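You operate a simulated robot arm through the tools that you are given. There is no shell and no other tool. Be economical: measure what you need, move in short steps, check, and stop when the job is done.

You are at the controls of a simulated robot arm. One attempt, no reset.

TASK
Put two of the weights from the long bench on the top of the wooden bench. Then fetch the pink ring from the top of the wooden bench and set it on the top of the flat board. Then take the grey tray on the top of the big counter and put it away on the top of the wooden counter. Then put the brush on the top of the wooden bench away on the top of the narrow bench. Then close the blue door. The order counts.

The check looks at the end state, three seconds after you hand in, the way a careful person would. Anything else that was tipped, shoved, dropped, spilled or broken makes it a failure.

THE ROBOT
A 6-joint arm with a two-finger parallel gripper on a trunk, on a base that drives. Base frame: it is fixed to the floor where the robot stands at the start and does not move with it; the origin is under the middle of the robot, x ahead of it, y to its left, z up; the surface under the hand at the start is at about z = 812. Lengths are in mm, angles in rad, forces in N, time in s.
With the tool pointing down near the work surface it reaches from about 480 to 880 mm from the robot's upright axis, wherever it stands. Its first joint turns from -2.007 to 2.007 rad. Places, roughly: blue door [-6400, 3000, 200]; brush (7x4x4 cm) [-200, -2600, 800]; grey tray [-5750, 4750, 500]; ring [-500, -2250, 750]; top of the flat board [-2400, 0, 800]; top of the narrow bench [-6500, -1600, 700]; top of the wooden bench [-100, -2600, 800]; top of the wooden counter [-2400, -2500, 800]; weight [500, 500, 750]. Payload 4.2 kg.
The tool frame sits at the grasp point between the pads (the TCP): z along the fingers, y along the line on which they close. The tips reach 23 mm beyond it. Largest opening 94 mm; finger width 38, thickness 10; the body of the gripper, 54 by 96 mm, starts 39 mm behind the TCP.
Orientation is that of the tool frame in the base frame, as a unit quaternion [x, y, z, w]. With the fingers straight down and closing along the base's y, the tool's x points along the base's -x, its y along +y and its z along -z.

THE INTERFACE
- The arm moves only by the tool send_rows. Its argument "commands" is a list of rows, each a list of 7 numbers: the gripper command, from -1 (fully open) to 1 (shut), values between in proportion, then the shift along the base's x, y, z in mm, then the turn, a rotation vector about the base's x, y, z in rad. In form: [[jaw, dx, dy, dz, rx, ry, rz], ...]. A call has 1 to 20 rows; each row shifts and turns the commanded pose from where the row before left it. Rows are played at 5 a second. More than 50 mm and 0.15 rad between two rows, or a gripper value outside its range, and nothing of the call is played. A pose out of reach is approached as far as the arm can. The call stops where the force on the tool passes 40 N (or 10 N more than at its start, if that is more) or the arm is blocked; 0.2 s more then pass. The fingers move at their own pace (about 108 mm/s each) and stop on an object; they squeeze with about 34 N. The grip force told is the motor's: it shows also when the fingers shut on nothing. Time passes only in rows, and 0.2 s behind the last, so rows that do not move let the fingers close. The reply holds the time, the measured pose of the TCP, the force on the tool along the base axes, the opening and the grip force, in the units named above and with some noise, with the torque about the TCP (base axes, N m) and any sound that the robot's microphone picked up.
- Cameras (640 x 400 px; columns grow to the right, rows downward): "scene" is now at [226.4, 213.9, 1298.2]; the picture's right is [0.22, -0.97, 0.00], its down [-0.73, -0.17, -0.66] and it looks along [0.65, 0.15, -0.75] (base axes); focal length 251 px, centre (320, 200). "wrist" rides on the gripper at [86, 16, -74] in the tool frame; the picture's right is [-0.18, 0.98, 0.00], its down [-0.58, -0.11, -0.81] and it looks along [-0.79, -0.15, 0.59] (tool axes); focal length 243 px, centre (320, 200).
- get_image(camera): a new picture of that camera. The clock stands still meanwhile.
- slide_trunk(by): slides the trunk up (or, below 0, down) by that many mm; the arm and the scene camera ride with it, the base frame stays. It gives what a move gives, with no picture.
- steer(legs): drives the robot by 1 to 6 legs, each [ahead, turn to the left] in mm and rad, along the robot's own axes; the way and the turn of a leg run together, so that a leg with both is an arc; at most 1500 mm and 3.142 rad a leg. The arm and the cameras ride along, it lands a little off, and it stops where it bumps. It gives what a move gives.
- aim_head(pan, tilt): turns the head with the scene camera to pan (to the left, within 1.396 rad either way) and tilt (down, from -0.506 to 1.204), counted from straight ahead of the robot. It gives what a move gives.
- measure_at(camera, pixels): for up to 12 pixels [column, row] of the newest picture of that camera ("zoom" is the newest enlarged one), the place [x, y, z] in the base frame of the surface seen there, good to about 3 mm. The clock stands still meanwhile.
- close_up(camera, box): a new picture of the part [left, top, right, bottom] of that camera's present view, enlarged. The clock stands still meanwhile.
- finish_job(): hands the job in; it is judged then, once.

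Go step by step. Measure first, check grasps and placings, and put right what went wrong. The budget is 117 turns and 96 pictures, counting those below and the enlarged ones. Unless the task says otherwise, let go and move clear before handing in.

The tools are called after "Call:" as name(argument=value, ...) on one line, values as JSON. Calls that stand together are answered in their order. send_rows: Moves the arm, as the interface text tells. Its arguments: {"type":"object","properties":{"commands":{"type":"array","items":{"type":"array","items":{"type":"number"}}}},"required":["commands"]} The other tools are called the same way: slide_trunk (by) slides the trunk up or down; steer (legs) drives the base; aim_head (pan, tilt) turns the head that bears the scene camera; get_image (camera) takes a picture; measure_at (camera, pixels) gives the place of the surface under pixels of a picture; close_up (camera, box) takes an enlarged picture of a part of a camera's view; finish_job () hands the job in.

At the start:

```text
clock: 0.0
ee_pos: [359.7, 350.6, 1066.9]
tcp_rot: [0.0, 1.0, 0.0, 0.0]
wrist_force: [-0.5, 0.6, 0.1]
moment: [0.01, -0.01, 0.01]
width: 94.1
grip_force: 0.2
trunk travel left (down, up): [-675.0, 315.0]
robot x, y, heading: [0.0, -0.6, 0.001]
head pan, tilt: [0.227, 0.846]
```

scene: 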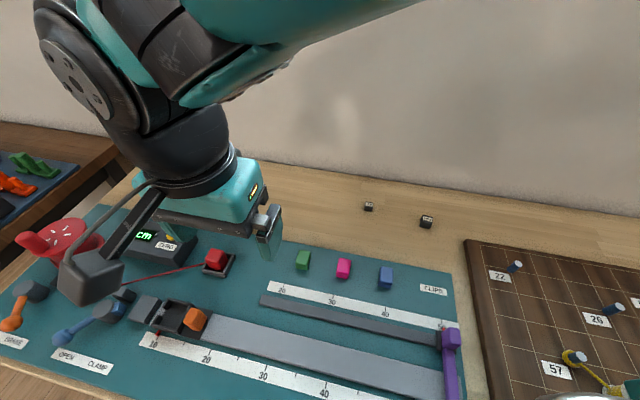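
wrist: 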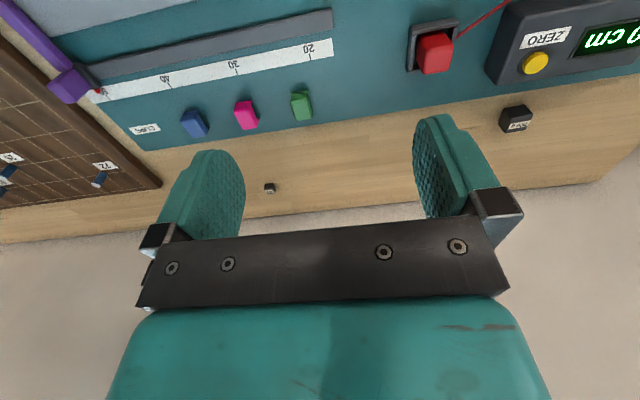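

The scene shows small dark blocks at (368,206) and (426,221), likely the weights; the wrist shows another at (516,118). I measure them and take enlarged views.

Call:
close_up(camera="scene", box=[340, 180, 460, 255])

Call:
measure_at(camera="scene", pixels=[[368, 204], [426, 219], [368, 209], [426, 225], [400, 215]])

Call:
measure_at(camera="wrist", pixels=[[516, 112], [516, 126], [270, 186], [270, 191], [300, 180]])

Call:
close_up(camera="wrist", box=[460, 90, 580, 165])

```text
5.33 times, centred on (400, 218) of scene
```

zoom: 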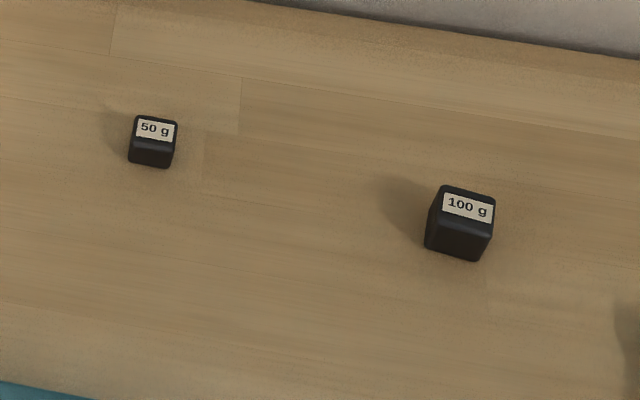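

```text
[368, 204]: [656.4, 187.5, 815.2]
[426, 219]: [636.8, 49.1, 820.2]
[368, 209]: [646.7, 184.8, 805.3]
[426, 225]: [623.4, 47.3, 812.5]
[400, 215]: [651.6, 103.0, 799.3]
```

```text
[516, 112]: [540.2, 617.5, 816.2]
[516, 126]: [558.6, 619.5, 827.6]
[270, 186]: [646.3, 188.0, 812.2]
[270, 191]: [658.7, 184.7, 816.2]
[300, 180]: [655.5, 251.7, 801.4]
```

```text
5.33 times, centred on (520, 128) of wrist
```

zoom: 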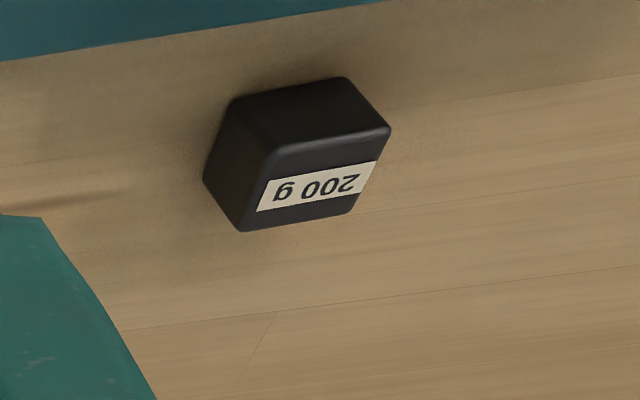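

Weights stand upright: 100 g near (632,49), 50 g near (652,186), 200 g near (550,618). I measure the 100 g block's edges for its yaw.

Call:
close_up(camera="scene", box=[406, 208, 446, 233])

Call:
measure_at(camera="zoom", pixels=[[255, 170], [375, 190], [240, 220], [355, 250], [220, 300], [345, 325]])

Call:
send_rows(commands=[[-1, 27, -30, -10, 0, 0, 0], [-1, 27, -30, -10, 0, 0, 0], [-1, 27, -30, -10, 0, 0, 0], [-1, 27, -30, -10, 0, 0, 0], [-1, 27, -30, -10, 0, 0, 0], [-1, 27, -30, -10, 0, 0, 0], [-1, 27, -30, -10, 0, 0, 0], [-1, 27, -30, -10, 0, 0, 0], [-1, 27, -30, -10, 0, 0, 0], [-1, 25, -30, -10, 0, 0, 0], [-1, 0, 0, -30, 0, 0, 0], [-1, 0, 0, -20, 0, 0, 0]])

Call:
get_image(camera="wrist")

```text
16.00 times, centred on (426, 220) of scene
```

zoom: 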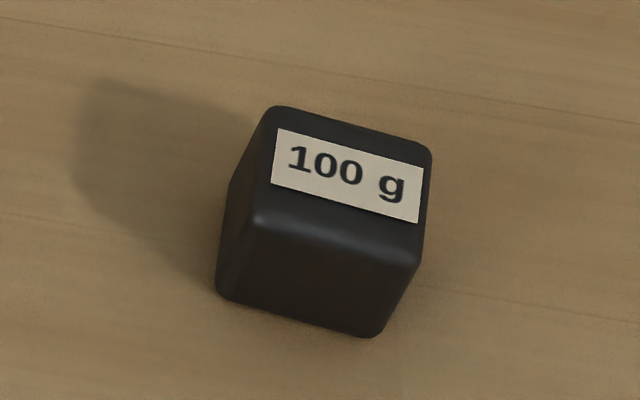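

```text
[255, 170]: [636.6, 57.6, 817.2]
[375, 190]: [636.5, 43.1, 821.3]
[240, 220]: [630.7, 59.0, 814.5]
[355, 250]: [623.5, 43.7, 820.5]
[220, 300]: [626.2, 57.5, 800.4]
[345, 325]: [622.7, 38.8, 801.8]
```

```text
clock: 2.6
ee_pos: [628.2, 50.5, 914.4]
tcp_rot: [0.0, 1.0, 0.0, 0.0]
wrist_force: [-0.5, 0.3, 0.4]
moment: [-0.02, 0.01, -0.01]
width: 94.0
grip_force: 0.1
trunk travel left (down, up): [-675.0, 315.0]
robot x, y, heading: [-0.1, 1.0, -0.002]
head pan, tilt: [0.227, 0.846]
```

```text
90 pictures are left
```

wrist: 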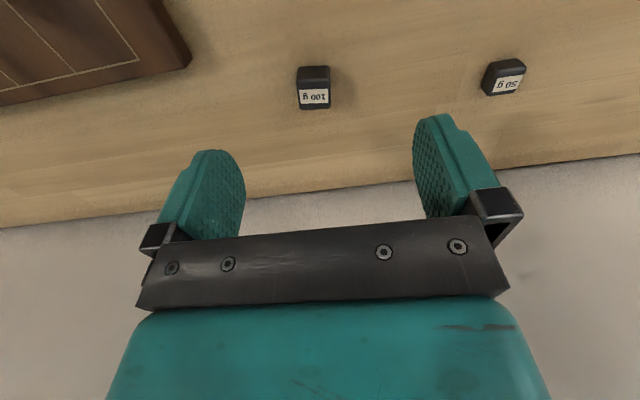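

The block's edge runs along about (0.18,0.98), centre about (635,47), table 800. I turn the tool by -0.18, descend and grip.

Call:
send_rows(commands=[[-1, 3, -2, -10, 0, 0, -0.09], [-1, 4, -1, -10, 0, 0, -0.09], [-1, 0, 0, -30, 0, 0, 0], [-1, 0, 0, -25, 0, 0, 0], [-1, 0, 0, -12, 0, 0, 0], [1, 0, 0, 0, 0, 0, 0], [1, 0, 0, 0, 0, 0, 0], [1, 0, 0, 0, 0, 0, 0], [1, 0, 0, 20, 0, 0, 0], [1, 0, 0, 40, 0, 0, 0], [1, 0, 0, 40, 0, 0, 0]])

Call:
get_image(camera="wrist")

Call:
aim_head(pan=-1.396, tilt=0.3)

Call:
get_image(camera="scene")

```text
clock: 5.0
ee_pos: [637.0, 48.4, 927.0]
tcp_rot: [0.09, 0.996, 0.0, 0.0]
wrist_force: [0.4, 0.7, -0.5]
moment: [-0.04, -0.03, -0.02]
width: 0.0
grip_force: 33.6
trunk travel left (down, up): [-675.0, 315.0]
robot x, y, heading: [-4.0, 0.8, -0.002]
head pan, tilt: [0.227, 0.846]
```

```text
89 pictures are left
```

wrist: 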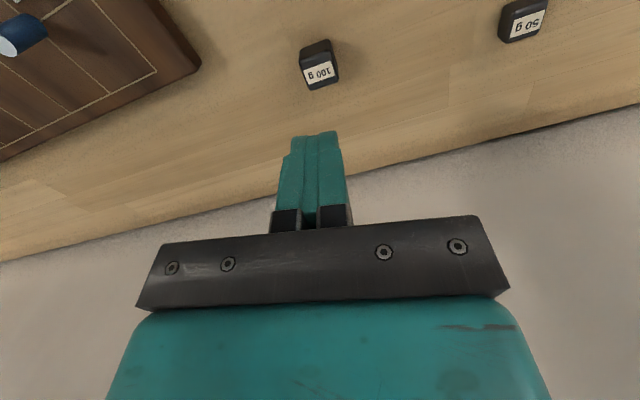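

```text
clock: 6.7
ee_pos: [636.4, 47.3, 927.3]
tcp_rot: [0.09, 0.996, 0.001, 0.0]
wrist_force: [-0.5, 0.1, 0.0]
moment: [-0.02, 0.01, -0.03]
width: 0.0
grip_force: 33.7
trunk travel left (down, up): [-675.0, 315.0]
robot x, y, heading: [1.1, -0.1, 0.002]
head pan, tilt: [-1.396, 0.3]
```

```text
88 pictures are left
```

scene: 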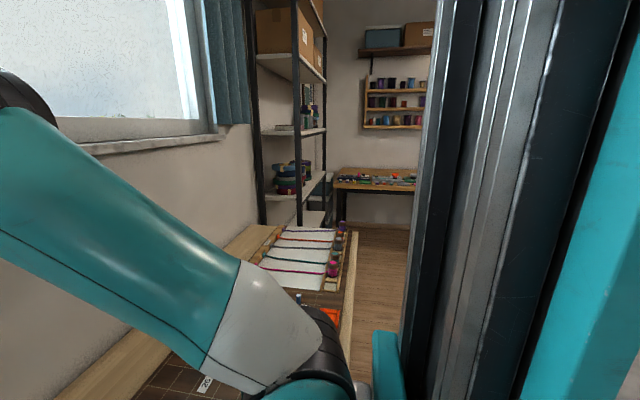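

The fingers shut on nothing (width 0); the block is still at (318,65) in the wrist picture. I measure where it is now.

Call:
measure_at(camera="wrist", pixels=[[312, 75], [332, 68], [314, 87], [336, 80], [303, 55], [328, 48], [318, 138]])

Call:
close_up(camera="wrist", box=[270, 20, 366, 80])

Call:
measure_at(camera="zoom", pixels=[[225, 290], [400, 250], [210, 180], [370, 140], [300, 130]])

```text
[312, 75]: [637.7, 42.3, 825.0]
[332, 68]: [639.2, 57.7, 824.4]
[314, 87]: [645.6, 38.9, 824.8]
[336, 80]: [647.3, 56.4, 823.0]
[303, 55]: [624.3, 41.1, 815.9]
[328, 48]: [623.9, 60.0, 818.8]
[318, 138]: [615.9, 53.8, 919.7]
```

```text
6.67 times, centred on (318, 50) of wrist
```

zoom: 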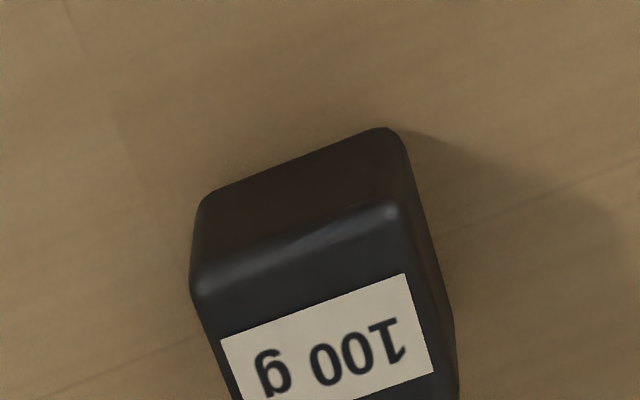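

```text
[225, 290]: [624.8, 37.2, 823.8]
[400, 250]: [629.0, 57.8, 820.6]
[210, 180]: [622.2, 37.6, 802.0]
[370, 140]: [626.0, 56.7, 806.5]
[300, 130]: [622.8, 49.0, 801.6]
```

The block hasn't moved: centre about (637,48), top 824; the fingers probably lifted before they had closed. I repeat with a longer wait and check the width at the bottom.

Call:
send_rows(commands=[[-1, 0, 0, 0, 0, 0, 0], [-1, 0, 0, 0, 0, 0, 0], [-1, 0, 0, 0, 0, 0, 0], [-1, 0, 0, -30, 0, 0, 0], [-1, 0, 0, -30, 0, 0, 0], [-1, 0, 0, -30, 0, 0, 0], [-1, 0, 0, -12, 0, 0, 0], [-1, 0, 0, 0, 0, 0, 0], [-1, 0, 0, 0, 0, 0, 0]])

Call:
get_image(camera="wrist")

```text
clock: 8.7
ee_pos: [635.2, 48.7, 826.1]
tcp_rot: [0.09, 0.996, 0.0, 0.0]
wrist_force: [-0.4, -0.1, -0.2]
moment: [0.0, 0.03, 0.01]
width: 94.3
grip_force: 0.2
trunk travel left (down, up): [-675.0, 315.0]
robot x, y, heading: [1.9, -0.7, -0.002]
head pan, tilt: [-1.396, 0.3]
```

```text
86 pictures are left
```

wrist: 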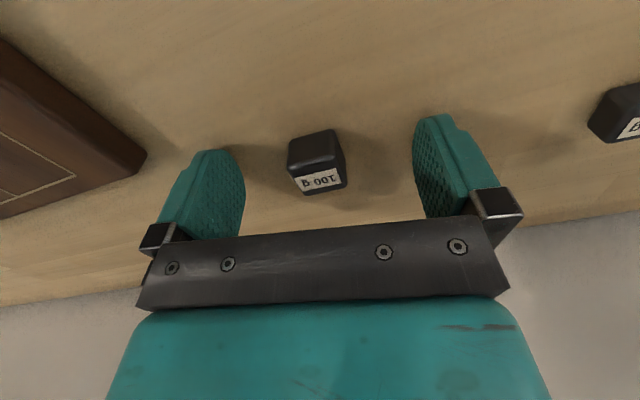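

At the bottom the block sits between the fingers, aligned. I close and wait.

Call:
send_rows(commands=[[1, 0, 0, 0, 0, 0, 0], [1, 0, 0, 0, 0, 0, 0], [1, 0, 0, 0, 0, 0, 0], [1, 0, 0, 0, 0, 0, 0], [1, 0, 0, 0, 0, 0, 0]])

Call:
get_image(camera="wrist")

```text
clock: 9.9
ee_pos: [635.0, 49.1, 825.8]
tcp_rot: [0.089, 0.996, 0.0, 0.0]
wrist_force: [-1.2, -0.1, 0.6]
moment: [0.01, -0.02, -0.03]
width: 24.7
grip_force: 33.9
trunk travel left (down, up): [-675.0, 315.0]
robot x, y, heading: [-0.9, -1.2, 0.003]
head pan, tilt: [-1.396, 0.3]
```

```text
85 pictures are left
```

wrist: 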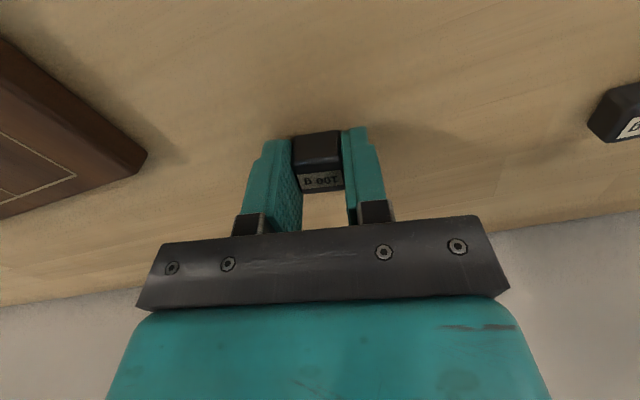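

Held, width 24.7. I lift slowly and retract the arm to a high carrying pose, and check the hold.

Call:
send_rows(commands=[[1, 0, 0, 5, 0, 0, 0], [1, 0, 0, 10, 0, 0, 0], [1, 0, 0, 20, 0, 0, 0], [1, 0, 0, 40, 0, 0, 0], [1, 0, 0, 50, 0, 0, 0], [1, -20, 0, 45, 0, 0, 0], [1, -30, 0, 40, 0, 0, 0], [1, -30, 0, 30, 0, 0, 0], [1, -30, 0, 0, 0, 0, 0], [1, -30, 0, 0, 0, 0, 0], [1, 0, 0, 0, 0, 0, 0]])

Call:
steer(legs=[[-150, 0], [0, -1.5708]])

Call:
aim_head(pan=0, tilt=0.35)

Call:
get_image(camera="scene")

```text
clock: 12.3
ee_pos: [495.8, 45.2, 1068.6]
tcp_rot: [0.09, 0.996, 0.0, 0.0]
wrist_force: [-0.3, -0.2, -0.4]
moment: [0.01, -0.02, 0.03]
width: 24.3
grip_force: 34.4
trunk travel left (down, up): [-675.0, 315.0]
robot x, y, heading: [-0.7, -0.6, 0.003]
head pan, tilt: [-1.396, 0.3]
```

```text
clock: 17.5
ee_pos: [-110.3, -496.9, 1068.2]
tcp_rot: [0.775, 0.632, 0.0, 0.0]
wrist_force: [0.4, -0.4, -1.1]
moment: [-0.01, 0.03, 0.02]
width: 24.3
grip_force: 33.9
trunk travel left (down, up): [-675.0, 315.0]
robot x, y, heading: [-144.9, -3.6, -1.589]
head pan, tilt: [-1.396, 0.3]
```

```text
clock: 19.0
ee_pos: [-111.5, -497.0, 1069.7]
tcp_rot: [0.774, 0.633, 0.0, 0.0]
wrist_force: [0.3, -1.4, -0.8]
moment: [0.01, 0.01, 0.03]
width: 24.2
grip_force: 34.2
trunk travel left (down, up): [-675.0, 315.0]
robot x, y, heading: [-143.6, 0.4, -1.592]
head pan, tilt: [0.0, 0.351]
```

```text
84 pictures are left
```

scene: 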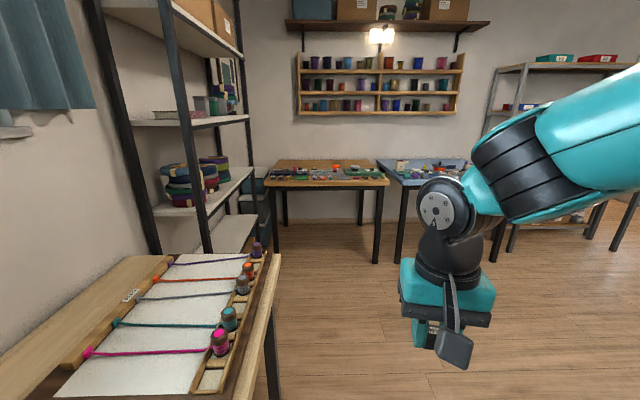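

The wooden bench lies ahead at (325,172), with a blue-topped bench at its right. I measure and zoom.

Call:
measure_at(camera="scene", pixels=[[268, 186], [386, 184], [280, 161], [370, 160], [295, 173], [350, 172], [375, 255], [300, 112], [275, 340], [240, 230], [420, 170]])

Call:
close_up(camera="scene", box=[256, 150, 400, 240])

```text
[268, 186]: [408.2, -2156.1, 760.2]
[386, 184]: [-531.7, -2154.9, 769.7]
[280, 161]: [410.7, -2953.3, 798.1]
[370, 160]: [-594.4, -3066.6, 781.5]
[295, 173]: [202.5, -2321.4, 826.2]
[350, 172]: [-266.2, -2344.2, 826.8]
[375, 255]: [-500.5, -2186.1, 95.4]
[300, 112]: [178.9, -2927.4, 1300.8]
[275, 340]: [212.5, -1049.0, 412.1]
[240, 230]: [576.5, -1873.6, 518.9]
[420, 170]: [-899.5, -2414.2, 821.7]
```

```text
4.44 times, centred on (328, 195) of scene
```

zoom: 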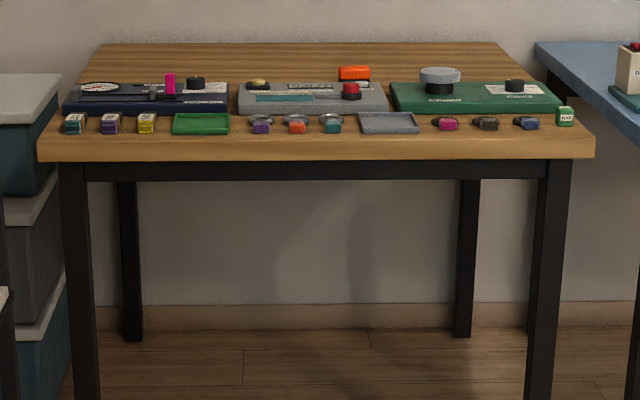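

The wooden bench spans x -540..410, front edge y -2155. I drive 1450 ahead and look down at its top.

Call:
steer(legs=[[1450, 0]])

Call:
aim_head(pan=0, tilt=0.6)

Call:
get_image(camera="scene")

Call:
measure_at(camera="scene", pixels=[[200, 200], [300, 200], [250, 180], [350, 180], [320, 250], [220, 250], [400, 200]])

```text
clock: 26.2
ee_pos: [-127.0, -1949.9, 1069.6]
tcp_rot: [0.771, 0.637, 0.0, 0.0]
wrist_force: [-0.2, 0.5, -0.5]
moment: [0.0, 0.01, -0.01]
width: 24.4
grip_force: 33.9
trunk travel left (down, up): [-675.0, 315.0]
robot x, y, heading: [-169.6, -1450.1, -1.583]
head pan, tilt: [0.0, 0.351]
```

```text
clock: 27.0
ee_pos: [-127.7, -1948.9, 1067.0]
tcp_rot: [0.771, 0.637, 0.0, 0.0]
wrist_force: [0.3, 0.3, -1.9]
moment: [-0.01, -0.01, 0.01]
width: 24.5
grip_force: 34.3
trunk travel left (down, up): [-675.0, 315.0]
robot x, y, heading: [-169.5, -1453.2, -1.578]
head pan, tilt: [0.0, 0.6]
```

```text
82 pictures are left
```

scene: 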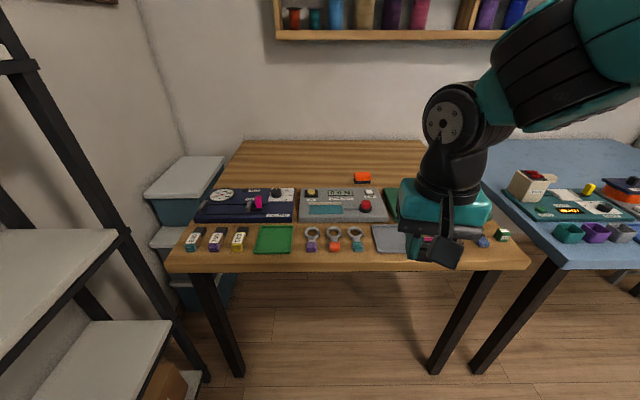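

```text
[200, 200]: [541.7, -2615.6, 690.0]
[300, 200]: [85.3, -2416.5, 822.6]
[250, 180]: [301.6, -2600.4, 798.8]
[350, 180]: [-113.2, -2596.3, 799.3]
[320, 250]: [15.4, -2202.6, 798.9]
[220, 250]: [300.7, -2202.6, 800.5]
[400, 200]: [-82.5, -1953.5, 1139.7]
```

The brush is the orange thing at (362,178); bare wood lies behind the instruments at y about -2600. I drive 380 closer and look again.

Call:
steer(legs=[[375, 0]])

Call:
aim_head(pan=0.2, tilt=0.85)

Call:
get_image(camera="scene")

Call:
measure_at(camera="scene", pixels=[[320, 130], [320, 150], [360, 150], [400, 150], [320, 170], [360, 170], [260, 150], [260, 170], [350, 130]])

```text
clock: 29.4
ee_pos: [-134.7, -2328.0, 1067.8]
tcp_rot: [0.773, 0.635, 0.0, 0.0]
wrist_force: [0.1, -0.1, -1.8]
moment: [0.04, 0.03, 0.02]
width: 24.6
grip_force: 33.8
trunk travel left (down, up): [-675.0, 315.0]
robot x, y, heading: [-172.5, -1830.6, -1.585]
head pan, tilt: [0.0, 0.6]
```

```text
clock: 30.2
ee_pos: [-134.9, -2328.5, 1068.4]
tcp_rot: [0.773, 0.634, 0.001, -0.001]
wrist_force: [-0.5, 0.2, -1.3]
moment: [-0.03, -0.01, 0.01]
width: 24.5
grip_force: 34.1
trunk travel left (down, up): [-675.0, 315.0]
robot x, y, heading: [-171.9, -1831.0, -1.591]
head pan, tilt: [0.201, 0.85]
```

```text
81 pictures are left
```

scene: 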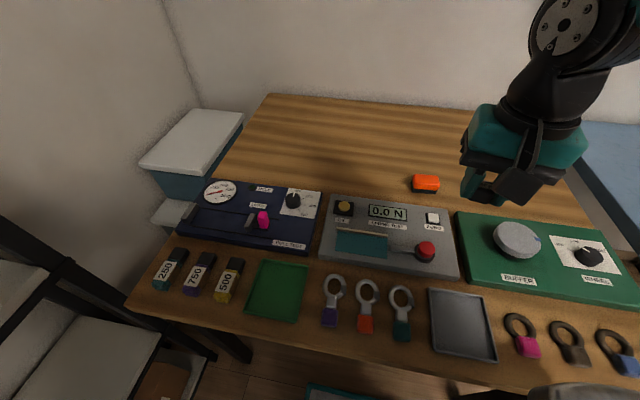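

```text
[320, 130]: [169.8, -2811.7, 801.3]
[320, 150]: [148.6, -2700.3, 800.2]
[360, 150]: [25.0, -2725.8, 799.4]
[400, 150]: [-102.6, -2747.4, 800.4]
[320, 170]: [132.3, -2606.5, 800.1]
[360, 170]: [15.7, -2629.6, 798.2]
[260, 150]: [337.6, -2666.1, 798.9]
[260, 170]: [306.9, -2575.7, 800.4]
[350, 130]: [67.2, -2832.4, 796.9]
```

Clear wood at (360,170) → (16,-2630,799). I carry the weight there and lower to TCP 828.

Call:
send_rows(commands=[[1, 20, -38, 0, 0, 0, 0], [1, 20, -38, 0, 0, 0, 0], [1, 20, -38, 0, 0, 0, 0], [1, 20, -38, 0, 0, 0, 0], [1, 20, -38, 0, 0, 0, 0], [1, 20, -38, 0, 0, 0, 0], [1, 20, -38, 0, 0, 0, 0], [1, 10, -36, 0, 0, 0, 0], [1, 0, 0, -45, 0, 0, 0], [1, 0, 0, -45, 0, 0, 0], [1, 0, 0, -45, 0, 0, 0], [1, 0, 0, -45, 0, 0, 0], [1, 0, 0, -35, 0, 0, 0], [1, 0, 0, -15, 0, 0, 0], [1, 0, 0, -8, 0, 0, 0], [1, 0, 0, 0, 0, 0, 0], [1, 0, 0, 0, 0, 0, 0]])

Call:
get_image(camera="wrist")

```text
clock: 33.8
ee_pos: [14.7, -2628.5, 829.1]
tcp_rot: [0.773, 0.635, 0.0, 0.0]
wrist_force: [-0.5, -0.2, -0.6]
moment: [-0.04, 0.03, -0.01]
width: 24.7
grip_force: 34.5
trunk travel left (down, up): [-675.0, 315.0]
robot x, y, heading: [-171.3, -1830.9, -1.589]
head pan, tilt: [0.201, 0.85]
```

```text
80 pictures are left
```

wrist: 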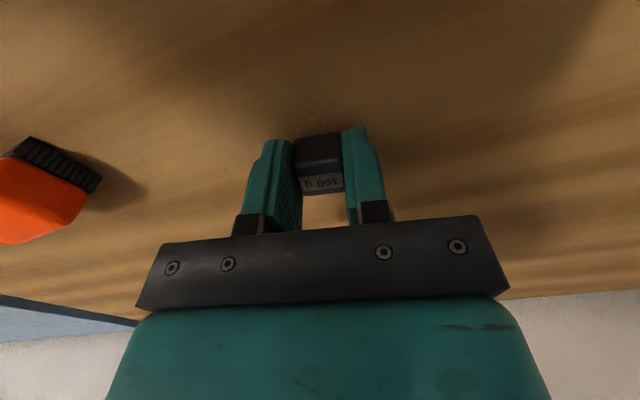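

The weight is a couple of mm above the wood. I lower 3 mm, open, rise and check; then retract.

Call:
send_rows(commands=[[1, 0, 0, -2, 0, 0, 0], [1, 0, 0, -1, 0, 0, 0], [1, 0, 0, 0, 0, 0, 0], [0.2, 0, 0, 0, 0, 0, 0], [-0.3, 0, 0, 0, 0, 0, 0], [-0.3, 0, 0, 0, 0, 0, 0], [-0.3, 0, 0, 0, 0, 0, 0], [-0.3, 0, 0, 40, 0, 0, 0], [-0.3, 0, 0, 45, 0, 0, 0], [-0.3, 0, 0, 45, 0, 0, 0], [-0.3, 0, 0, 45, 0, 0, 0], [-0.3, 0, 0, 45, 0, 0, 0], [-0.3, -20, 38, 20, 0, 0, 0], [-0.3, -20, 38, 0, 0, 0, 0], [-0.3, -20, 38, 0, 0, 0, 0], [-0.3, -20, 38, 0, 0, 0, 0], [-0.3, -20, 38, 0, 0, 0, 0], [-0.3, -20, 38, 0, 0, 0, 0], [-0.3, -20, 38, 0, 0, 0, 0], [-0.3, -10, 36, 0, 0, 0, 0]])

Call:
get_image(camera="scene")

```text
clock: 38.0
ee_pos: [-136.6, -2326.4, 1067.5]
tcp_rot: [0.772, 0.635, 0.001, -0.001]
wrist_force: [-0.3, -0.6, -0.8]
moment: [0.03, 0.03, 0.0]
width: 61.1
grip_force: 0.1
trunk travel left (down, up): [-675.0, 315.0]
robot x, y, heading: [-172.5, -1834.7, -1.586]
head pan, tilt: [0.201, 0.85]
```

```text
79 pictures are left
```

scene: 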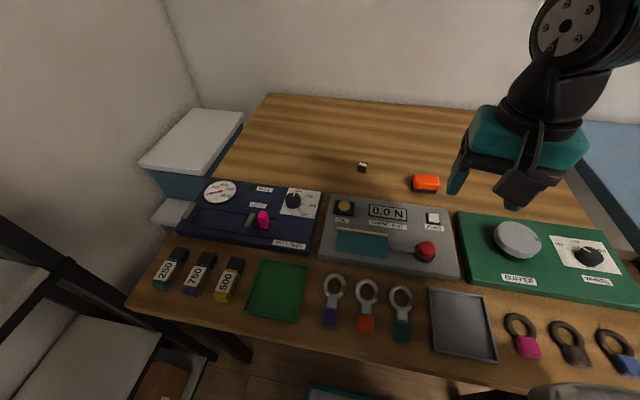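

The 100 g weight stands upright at (362,167). I drive back for the second weight.

Call:
steer(legs=[[-1000, 0], [-834, 0], [0, 1.586], [145, 0]])

Call:
aim_head(pan=0.2, tilt=0.85)

Call:
get_image(camera="scene")

```text
clock: 51.9
ee_pos: [519.0, 19.7, 1069.0]
tcp_rot: [0.093, 0.996, -0.001, 0.0]
wrist_force: [0.4, 0.0, -0.3]
moment: [0.0, -0.02, 0.0]
width: 61.0
grip_force: 0.1
trunk travel left (down, up): [-675.0, 315.0]
robot x, y, heading: [26.5, -21.9, -0.003]
head pan, tilt: [0.201, 0.85]
```

```text
clock: 52.5
ee_pos: [518.9, 19.2, 1068.3]
tcp_rot: [0.094, 0.996, -0.001, 0.0]
wrist_force: [-0.3, 0.6, 0.4]
moment: [0.0, 0.01, -0.01]
width: 61.2
grip_force: 0.0
trunk travel left (down, up): [-675.0, 315.0]
robot x, y, heading: [26.4, -17.0, -0.008]
head pan, tilt: [0.201, 0.85]
```

```text
78 pictures are left
```

scene: 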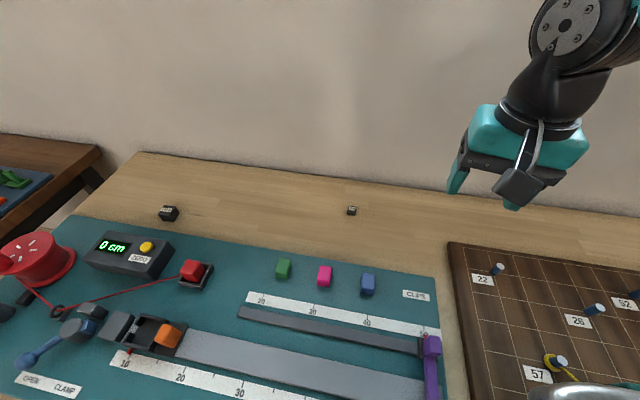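

Call:
close_up(camera="scene", box=[327, 196, 375, 226])

Call:
measure_at(camera="zoom", pixels=[[265, 165], [385, 170], [265, 210], [380, 215], [265, 245], [375, 250], [320, 185], [320, 330]])

```text
13.33 times, centred on (351, 211) of scene
```

zoom: 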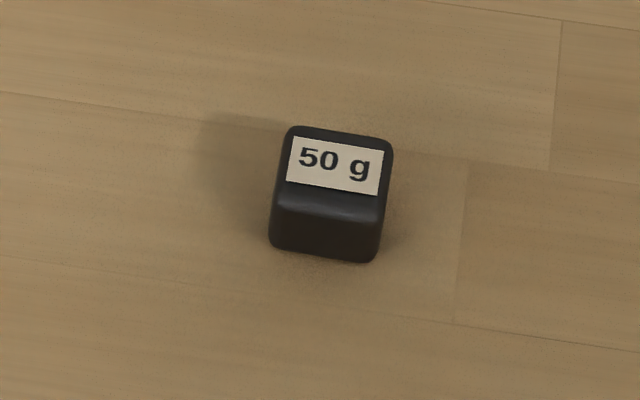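

```text
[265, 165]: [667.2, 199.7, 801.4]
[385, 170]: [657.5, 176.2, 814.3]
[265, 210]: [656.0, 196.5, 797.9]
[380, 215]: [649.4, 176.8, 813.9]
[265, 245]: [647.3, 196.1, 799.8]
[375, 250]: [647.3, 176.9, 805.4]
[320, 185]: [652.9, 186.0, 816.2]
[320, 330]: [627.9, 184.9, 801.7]
```

The 50 g block is centred near (655,186), edges along the base axes. I move over it, turn back to yaw 0 and descend open.

Call:
send_rows(commands=[[-1, 34, 42, -30, 0, 0, 0.047], [-1, 34, 42, -30, 0, 0, 0.047], [-1, 34, 42, -30, 0, 0, 0.047], [-1, 34, 41, -30, 0, 0, 0.047], [-1, 0, 0, -40, 0, 0, 0], [-1, 0, 0, -40, 0, 0, 0], [-1, 0, 0, -30, 0, 0, 0], [-1, 0, 0, -13, 0, 0, 0], [-1, 0, 0, 0, 0, 0, 0], [-1, 0, 0, 0, 0, 0, 0]])

Call:
get_image(camera="wrist")

```text
refused: row 1 steps farther than a row can; nothing moved
```

```text
76 pictures are left
```

wrist: 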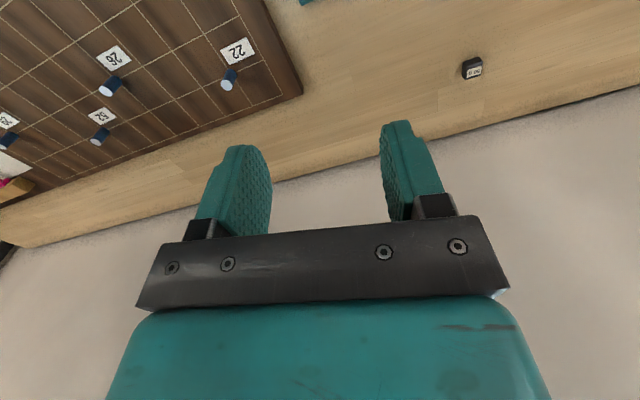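

The step was too long; I resend with shorter rows.

Call:
send_rows(commands=[[-1, 23, 28, -20, 0, 0, 0.031], [-1, 23, 28, -20, 0, 0, 0.031], [-1, 23, 28, -20, 0, 0, 0.032], [-1, 23, 28, -20, 0, 0, 0.031], [-1, 22, 28, -20, 0, 0, 0.032], [-1, 22, 27, -20, 0, 0, 0.031], [-1, 0, 0, -40, 0, 0, 0], [-1, 0, 0, -40, 0, 0, 0], [-1, 0, 0, -29, 0, 0, 0], [-1, 0, 0, -13, 0, 0, 0], [-1, 0, 0, 0, 0, 0, 0], [-1, 0, 0, 0, 0, 0, 0]])

Call:
get_image(camera="wrist")

```text
clock: 55.1
ee_pos: [654.2, 188.2, 827.0]
tcp_rot: [-0.001, 1.0, 0.0, 0.0]
wrist_force: [0.2, -0.6, -0.2]
moment: [-0.02, -0.01, 0.0]
width: 93.7
grip_force: 0.1
trunk travel left (down, up): [-675.0, 315.0]
robot x, y, heading: [27.7, -20.8, -0.007]
head pan, tilt: [0.201, 0.85]
```

```text
75 pictures are left
```

wrist: 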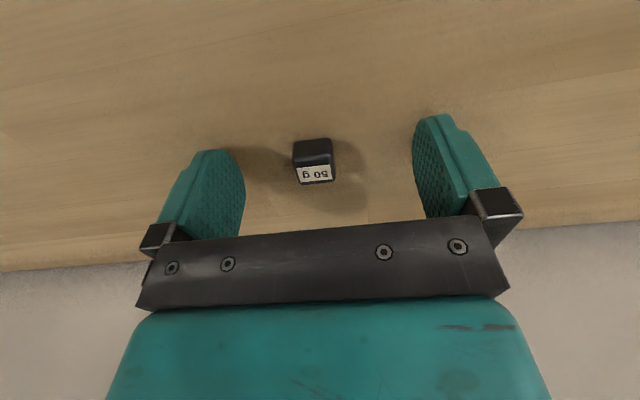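

The block sits between the pads. I close, wait, lift and retract.

Call:
send_rows(commands=[[-0.4, 0, 0, -1, 0, 0, 0], [0.3, 0, 0, 0, 0, 0, 0], [1, 0, 0, 0, 0, 0, 0], [1, 0, 0, 0, 0, 0, 0], [1, 0, 0, 0, 0, 0, 0], [1, 0, 0, 0, 0, 0, 0], [1, 0, 0, 5, 0, 0, 0], [1, 0, 0, 15, 0, 0, 0], [1, 0, 0, 30, 0, 0, 0], [1, 0, 0, 45, 0, 0, 0], [1, 0, 0, 45, 0, 0, 0], [1, -25, -20, 30, 0, 0, 0], [1, -25, -30, 30, 0, 0, 0], [1, -25, -30, 30, 0, 0, 0], [1, -25, -30, 12, 0, 0, 0], [1, -25, -30, 0, 0, 0, 0], [1, 0, 0, 0, 0, 0, 0]])

Call:
get_image(camera="wrist")

```text
clock: 58.7
ee_pos: [529.6, 43.6, 1065.7]
tcp_rot: [-0.001, 1.0, 0.001, 0.0]
wrist_force: [-0.7, 0.3, -1.7]
moment: [-0.01, 0.03, 0.02]
width: 19.9
grip_force: 34.0
trunk travel left (down, up): [-675.0, 315.0]
robot x, y, heading: [25.3, -23.2, -0.007]
head pan, tilt: [0.201, 0.85]
```

```text
74 pictures are left
```

wrist: 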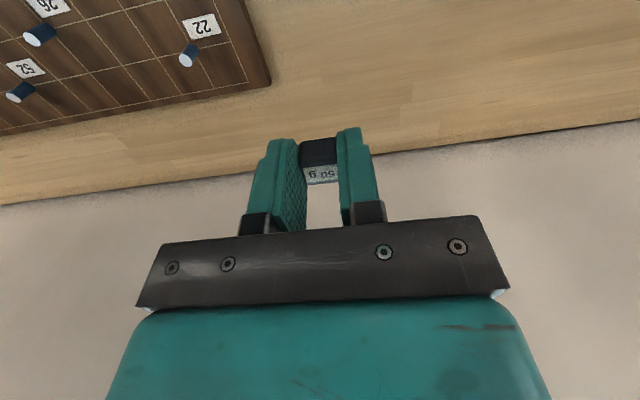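

Held at width 19.9. I drive back to the wooden bench the same way.

Call:
steer(legs=[[-172, 0], [0, -1.575], [1000, 0], [810, 0]])

Call:
get_image(camera="scene")

Call:
measure_at(camera="scene", pixels=[[362, 165], [340, 170], [330, 170], [320, 170], [425, 180], [521, 325], [400, 150]])

```text
clock: 72.7
ee_pos: [-108.8, -2334.3, 1065.4]
tcp_rot: [0.708, 0.706, 0.0, -0.001]
wrist_force: [-0.2, 0.4, -0.9]
moment: [-0.03, -0.01, 0.0]
width: 20.1
grip_force: 34.5
trunk travel left (down, up): [-675.0, 315.0]
robot x, y, heading: [-176.0, -1829.6, -1.584]
head pan, tilt: [0.201, 0.85]
```

```text
73 pictures are left
```

scene: 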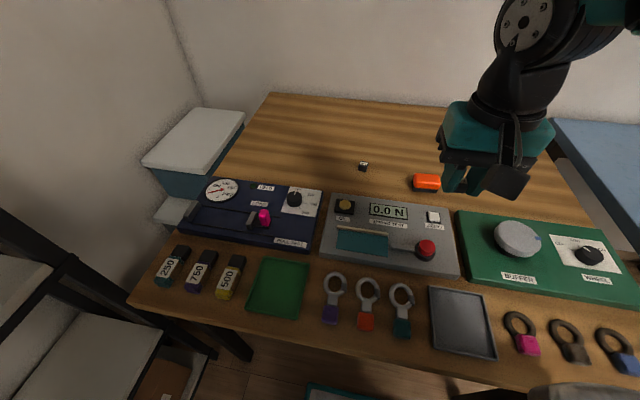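

```text
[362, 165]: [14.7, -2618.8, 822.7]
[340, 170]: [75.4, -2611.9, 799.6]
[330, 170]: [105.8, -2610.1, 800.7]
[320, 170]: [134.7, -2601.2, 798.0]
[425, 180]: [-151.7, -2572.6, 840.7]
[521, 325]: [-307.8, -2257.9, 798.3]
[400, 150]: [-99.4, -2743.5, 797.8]
```

I place the 50 g weight at (95,-2600), 80 mm from the 100 g one.

Call:
send_rows(commands=[[1, 22.7, -29.6, 0, 0, 0, 0], [1, 22.7, -29.6, 0, 0, 0, 0], [1, 22.7, -29.6, 0, 0, 0, 0], [1, 22.7, -29.6, 0, 0, 0, 0], [1, 22.7, -29.6, 0, 0, 0, 0], [1, 22.7, -29.6, 0, 0, 0, 0], [1, 22.7, -29.6, 0, 0, 0, 0], [1, 22.7, -29.6, 0, 0, 0, 0], [1, 22.7, -29.6, 0, 0, 0, 0], [1, 0, 0, -45, 0, 0, 0], [1, 0, 0, -45, 0, 0, 0], [1, 0, 0, -45, 0, 0, 0], [1, 0, 0, -45, 0, 0, 0], [1, 0, 0, -35, 0, 0, 0], [1, 0, 0, -14, 0, 0, 0], [1, 0, 0, -8, 0, 0, 0], [1, 0, 0, 0, 0, 0, 0], [1, 0, 0, 0, 0, 0, 0]])

Call:
get_image(camera="wrist")

```text
clock: 76.5
ee_pos: [85.1, -2588.0, 828.6]
tcp_rot: [0.708, 0.706, 0.0, 0.001]
wrist_force: [0.1, 0.5, -1.0]
moment: [-0.01, -0.02, -0.01]
width: 19.7
grip_force: 33.6
out of reach, approached as far as the arm can: row 9
trunk travel left (down, up): [-675.0, 315.0]
robot x, y, heading: [-174.1, -1828.5, -1.579]
head pan, tilt: [0.201, 0.85]
```

```text
72 pictures are left
```

wrist: 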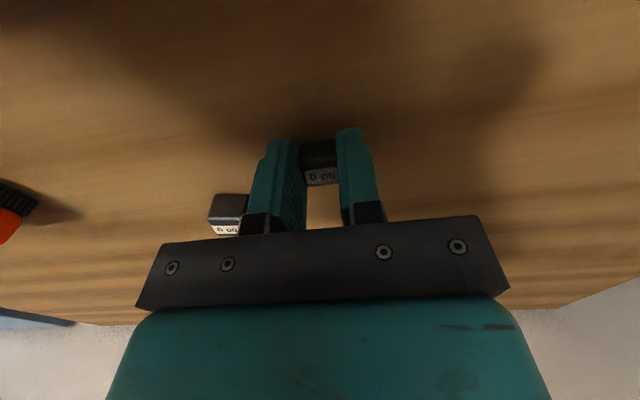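

At (85,-2588), 2 mm up, clear of the 100 g weight. I lower, open a bit, rise and retract.

Call:
send_rows(commands=[[1, 0, 0, -2, 0, 0, 0], [1, 0, 0, -1, 0, 0, 0], [1, 0, 0, 0, 0, 0, 0], [0.4, 0, 0, 0, 0, 0, 0], [0.1, 0, 0, 0, 0, 0, 0], [0.1, 0, 0, 0, 0, 0, 0], [0.1, 0, 0, 0, 0, 0, 0], [0.1, 0, 0, 30, 0, 0, 0], [0.1, 0, 0, 45, 0, 0, 0], [0.1, 0, 0, 45, 0, 0, 0], [0.1, 0, 0, 20, 0, 0, 0], [-0.5, -30, 30, 20, 0, 0, 0], [-0.5, -30, 30, 20, 0, 0, 0], [-0.5, -30, 30, 20, 0, 0, 0], [-0.5, -30, 30, 20, 0, 0, 0]])

Call:
get_image(camera="scene")

```text
clock: 79.7
ee_pos: [-32.5, -2467.8, 1045.9]
tcp_rot: [0.708, 0.706, 0.0, 0.0]
wrist_force: [0.1, 0.1, -0.8]
moment: [0.02, 0.03, 0.0]
width: 70.4
grip_force: 0.1
trunk travel left (down, up): [-675.0, 315.0]
robot x, y, heading: [-174.9, -1829.2, -1.58]
head pan, tilt: [0.201, 0.85]
```

```text
71 pictures are left
```

scene: 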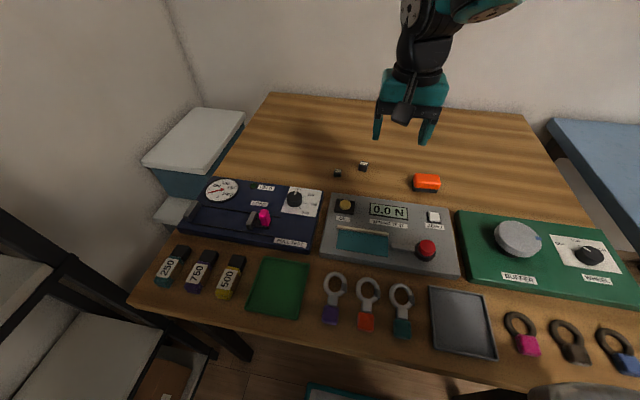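

Both weights stand on the wood at (337,174) and (362,167). Now the pink ring at (521,330): zoom and measure.

Call:
aim_head(pan=-0.3, tilt=1.0)

Call:
get_image(camera="scene")

```text
clock: 80.7
ee_pos: [-33.9, -2467.1, 1047.4]
tcp_rot: [0.708, 0.706, 0.0, 0.0]
wrist_force: [-0.6, 0.6, -0.5]
moment: [-0.02, 0.0, 0.0]
width: 70.4
grip_force: 0.1
trunk travel left (down, up): [-675.0, 315.0]
robot x, y, heading: [-173.7, -1830.7, -1.582]
head pan, tilt: [-0.3, 1.0]
```

```text
70 pictures are left
```

scene: 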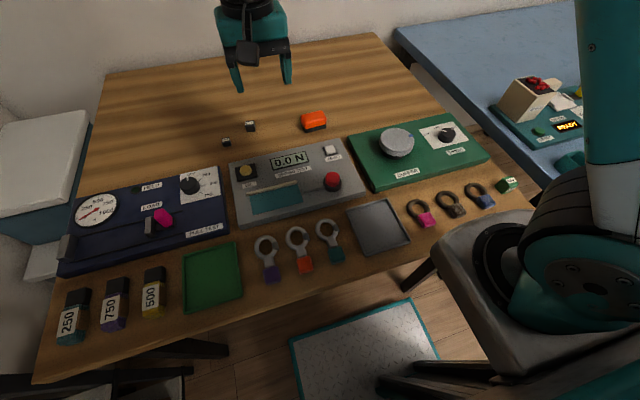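

Call:
close_up(camera="scene", box=[380, 180, 460, 230])

Call:
measure_at(camera="zoom", pixels=[[280, 195], [290, 250], [320, 330], [365, 310], [300, 310], [400, 300], [340, 360], [230, 200], [330, 180], [345, 280]])

```text
8.00 times, centred on (420, 205) of scene
```

zoom: 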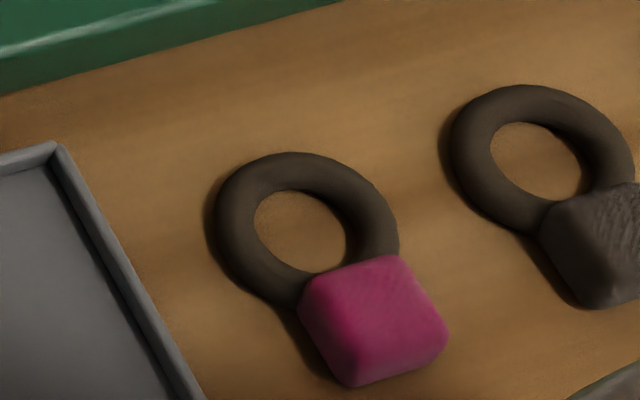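

```text
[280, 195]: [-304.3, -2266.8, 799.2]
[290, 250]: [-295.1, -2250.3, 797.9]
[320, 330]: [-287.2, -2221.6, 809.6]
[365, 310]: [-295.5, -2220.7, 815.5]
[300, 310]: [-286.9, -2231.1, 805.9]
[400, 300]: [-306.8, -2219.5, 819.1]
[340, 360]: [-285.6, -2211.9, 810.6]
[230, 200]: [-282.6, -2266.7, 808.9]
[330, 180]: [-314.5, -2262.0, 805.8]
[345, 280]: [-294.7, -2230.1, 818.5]
```

The pink tag block is about 24 mm wide centred near (-297,-2221), top 819, beside the tray's rim. I back 140 mm and bring the hand above it to look with the wrist camera.

Call:
measure_at(camera="zoom", pixels=[[130, 260], [180, 370], [310, 320], [350, 375], [440, 340], [395, 262], [205, 390]])

Call:
steer(legs=[[-140, 0]])

```text
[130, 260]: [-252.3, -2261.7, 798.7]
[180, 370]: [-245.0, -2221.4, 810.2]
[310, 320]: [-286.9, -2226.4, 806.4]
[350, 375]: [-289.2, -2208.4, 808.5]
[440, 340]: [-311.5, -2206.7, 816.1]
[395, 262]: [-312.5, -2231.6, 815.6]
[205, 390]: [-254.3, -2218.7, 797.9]
```

```text
clock: 82.0
ee_pos: [-33.1, -2325.7, 1047.4]
tcp_rot: [0.709, 0.705, 0.0, 0.0]
wrist_force: [-0.3, 0.2, -0.6]
moment: [-0.01, 0.01, -0.04]
width: 70.7
grip_force: 0.1
trunk travel left (down, up): [-675.0, 315.0]
robot x, y, heading: [-174.1, -1688.5, -1.581]
head pan, tilt: [-0.3, 1.0]
```

Block centre about (-300,-2219). I move the hand over (-300,-2214) at z 900 with the jaws at 52 mm and look.

Call:
send_rows(commands=[[-0.1, -33.4, 14, -10, 0, 0, 0], [-0.1, -33.4, 14, -10, 0, 0, 0], [-0.1, -33.4, 14, -10, 0, 0, 0], [-0.1, -33.4, 14, -10, 0, 0, 0], [-0.1, -33.4, 14, -10, 0, 0, 0], [-0.1, -33.4, 14, -10, 0, 0, 0], [-0.1, -33.4, 14, -10, 0, 0, 0], [-0.1, -33.4, 14, -10, 0, 0, 0], [-0.1, 0, 0, -40, 0, 0, 0], [-0.1, 0, 0, -30, 0, 0, 0], [-0.1, 0, 0, 0, 0, 0, 0]])

Call:
get_image(camera="wrist")

```text
clock: 84.4
ee_pos: [-299.5, -2212.6, 897.4]
tcp_rot: [0.709, 0.705, 0.0, 0.0]
wrist_force: [-0.4, 0.5, 0.5]
moment: [0.02, 0.01, -0.01]
width: 51.7
grip_force: 0.1
trunk travel left (down, up): [-675.0, 315.0]
robot x, y, heading: [-171.4, -1685.3, -1.578]
head pan, tilt: [-0.3, 1.0]
```

```text
68 pictures are left
```

wrist: 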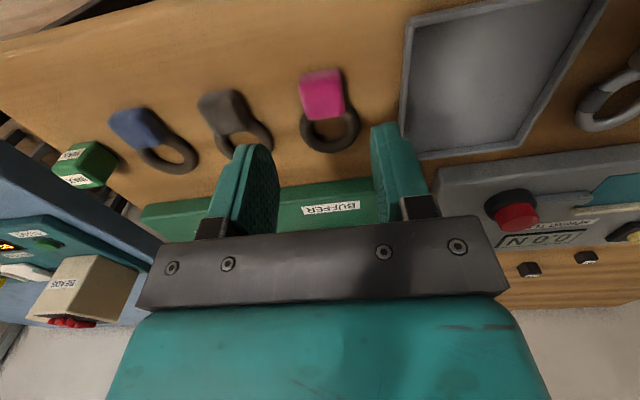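

Pink block at (322,95), between the fingers' path and aligned. I descend to TCP 826 and look before closing.

Call:
send_rows(commands=[[-0.1, 0, 0, -30, 0, 0, 0], [-0.1, 0, 0, -25, 0, 0, 0], [-0.1, 0, 0, -12, 0, 0, 0], [-0.1, 0, 0, -4, 0, 0, 0], [-0.1, 0, 0, 0, 0, 0, 0]])

Call:
get_image(camera="wrist")

```text
clock: 85.6
ee_pos: [-299.0, -2213.9, 824.5]
tcp_rot: [0.709, 0.705, 0.0, 0.0]
wrist_force: [-0.1, 0.0, 0.0]
moment: [-0.02, -0.02, 0.0]
width: 51.6
grip_force: 0.0
trunk travel left (down, up): [-675.0, 315.0]
robot x, y, heading: [-171.0, -1684.9, -1.581]
head pan, tilt: [-0.3, 1.0]
```

```text
67 pictures are left
```

wrist: 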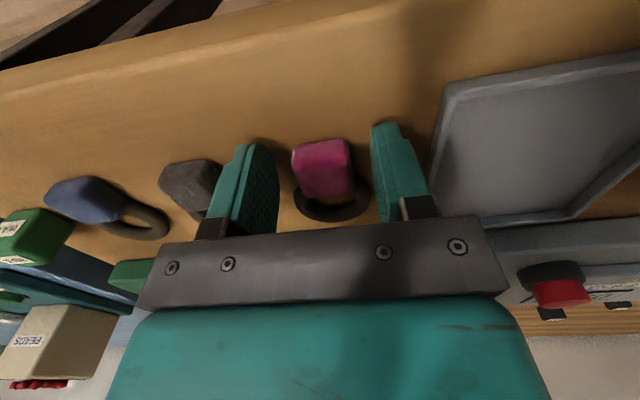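

Fingers straddle the pink block cleanly. I close, wait, lift and retract upward.

Call:
send_rows(commands=[[0.3, 0, 0, 0, 0, 0, 0], [1, 0, 0, 0, 0, 0, 0], [1, 0, 0, 0, 0, 0, 0], [1, 0, 0, 0, 0, 0, 0], [1, 0, 0, 5, 0, 0, 0], [1, 0, 0, 15, 0, 0, 0], [1, 0, 0, 30, 0, 0, 0], [1, 0, 0, 45, 0, 0, 0], [1, 0, 0, 45, 0, 0, 0], [1, 0, 0, 45, 0, 0, 0], [1, 0, 0, 45, 0, 0, 0], [1, 0, 0, 20, 0, 0, 0]])

Call:
get_image(camera="wrist")

Call:
aim_head(pan=-1.39, tilt=0.3)

Call:
get_image(camera="scene")

```text
clock: 88.2
ee_pos: [-300.0, -2210.8, 1077.2]
tcp_rot: [0.709, 0.705, 0.0, 0.0]
wrist_force: [-0.2, -0.1, 0.5]
moment: [0.03, 0.01, -0.01]
width: 28.8
grip_force: 34.2
trunk travel left (down, up): [-675.0, 315.0]
robot x, y, heading: [-173.4, -1683.5, -1.582]
head pan, tilt: [-0.3, 1.0]
```

```text
66 pictures are left
```

wrist: 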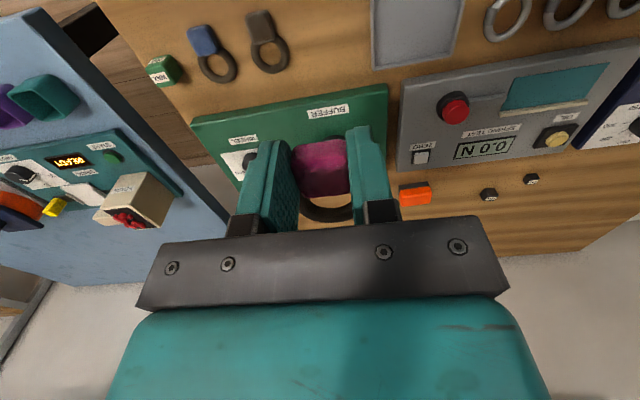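

```text
clock: 89.5
ee_pos: [-298.9, -2210.7, 1075.4]
tcp_rot: [0.709, 0.705, 0.001, 0.0]
wrist_force: [0.7, -0.9, -0.3]
moment: [-0.02, -0.01, 0.0]
width: 28.6
grip_force: 33.7
trunk travel left (down, up): [-675.0, 315.0]
robot x, y, heading: [-173.4, -1688.7, -1.583]
head pan, tilt: [-1.389, 0.3]
```

```text
65 pictures are left
```

scene: 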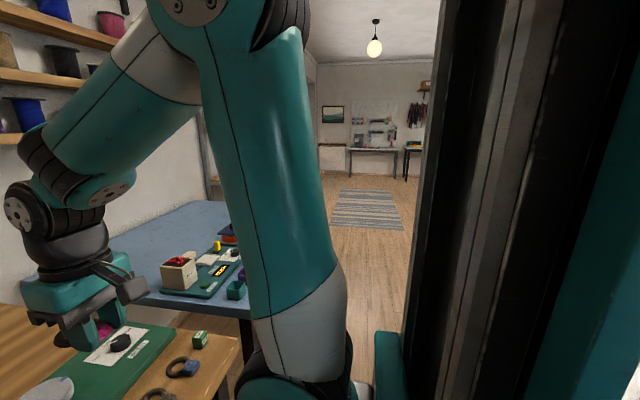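

Ring held (width 28.8). I back away, turn to face -x, and look towards the flat board.

Call:
steer(legs=[[-1000, 0], [0, -1.56]])

Call:
aim_head(pan=0, tilt=0.3)

Call:
get_image(camera="scene")

Call:
aim_head(pan=-0.9, tilt=0.3)

Call:
get_image(camera="scene")

```text
clock: 95.9
ee_pos: [-394.5, -1172.7, 1076.5]
tcp_rot: [0.8, 0.599, -0.009, -0.01]
wrist_force: [-0.7, -1.6, -1.7]
moment: [0.12, -0.05, 0.03]
width: 28.6
grip_force: 34.3
trunk travel left (down, up): [-675.0, 315.0]
robot x, y, heading: [-149.8, -695.3, -1.853]
head pan, tilt: [-1.389, 0.3]
stopped in leg 2: the robot was blocked; the commanded pose is now the measured one
```

```text
clock: 97.5
ee_pos: [-398.0, -1170.7, 1078.0]
tcp_rot: [0.801, 0.598, -0.008, -0.009]
wrist_force: [-1.3, -0.4, -0.5]
moment: [0.02, 0.02, -0.02]
width: 28.4
grip_force: 34.1
trunk travel left (down, up): [-675.0, 315.0]
robot x, y, heading: [-153.4, -693.2, -1.857]
head pan, tilt: [0.0, 0.3]
```

```text
64 pictures are left
```

scene: 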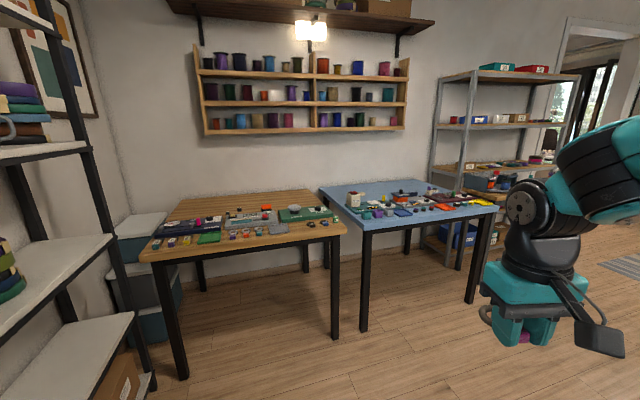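

```text
clock: 98.7
ee_pos: [-398.7, -1169.9, 1076.7]
tcp_rot: [0.802, 0.597, -0.008, -0.009]
wrist_force: [-0.3, -0.5, 0.3]
moment: [0.05, 0.0, 0.01]
width: 28.4
grip_force: 34.1
trunk travel left (down, up): [-675.0, 315.0]
robot x, y, heading: [-155.0, -691.6, -1.855]
head pan, tilt: [-0.901, 0.3]
```

```text
63 pictures are left
```

scene: 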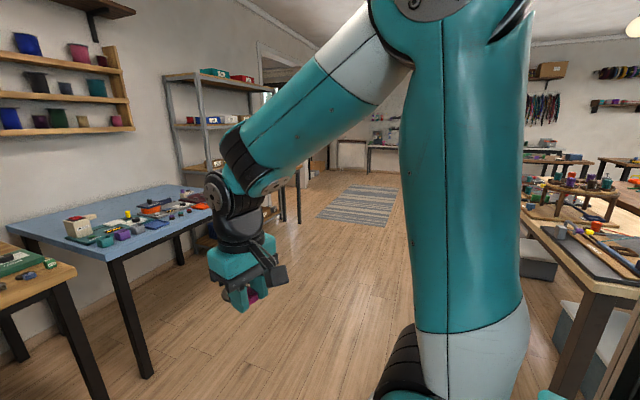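

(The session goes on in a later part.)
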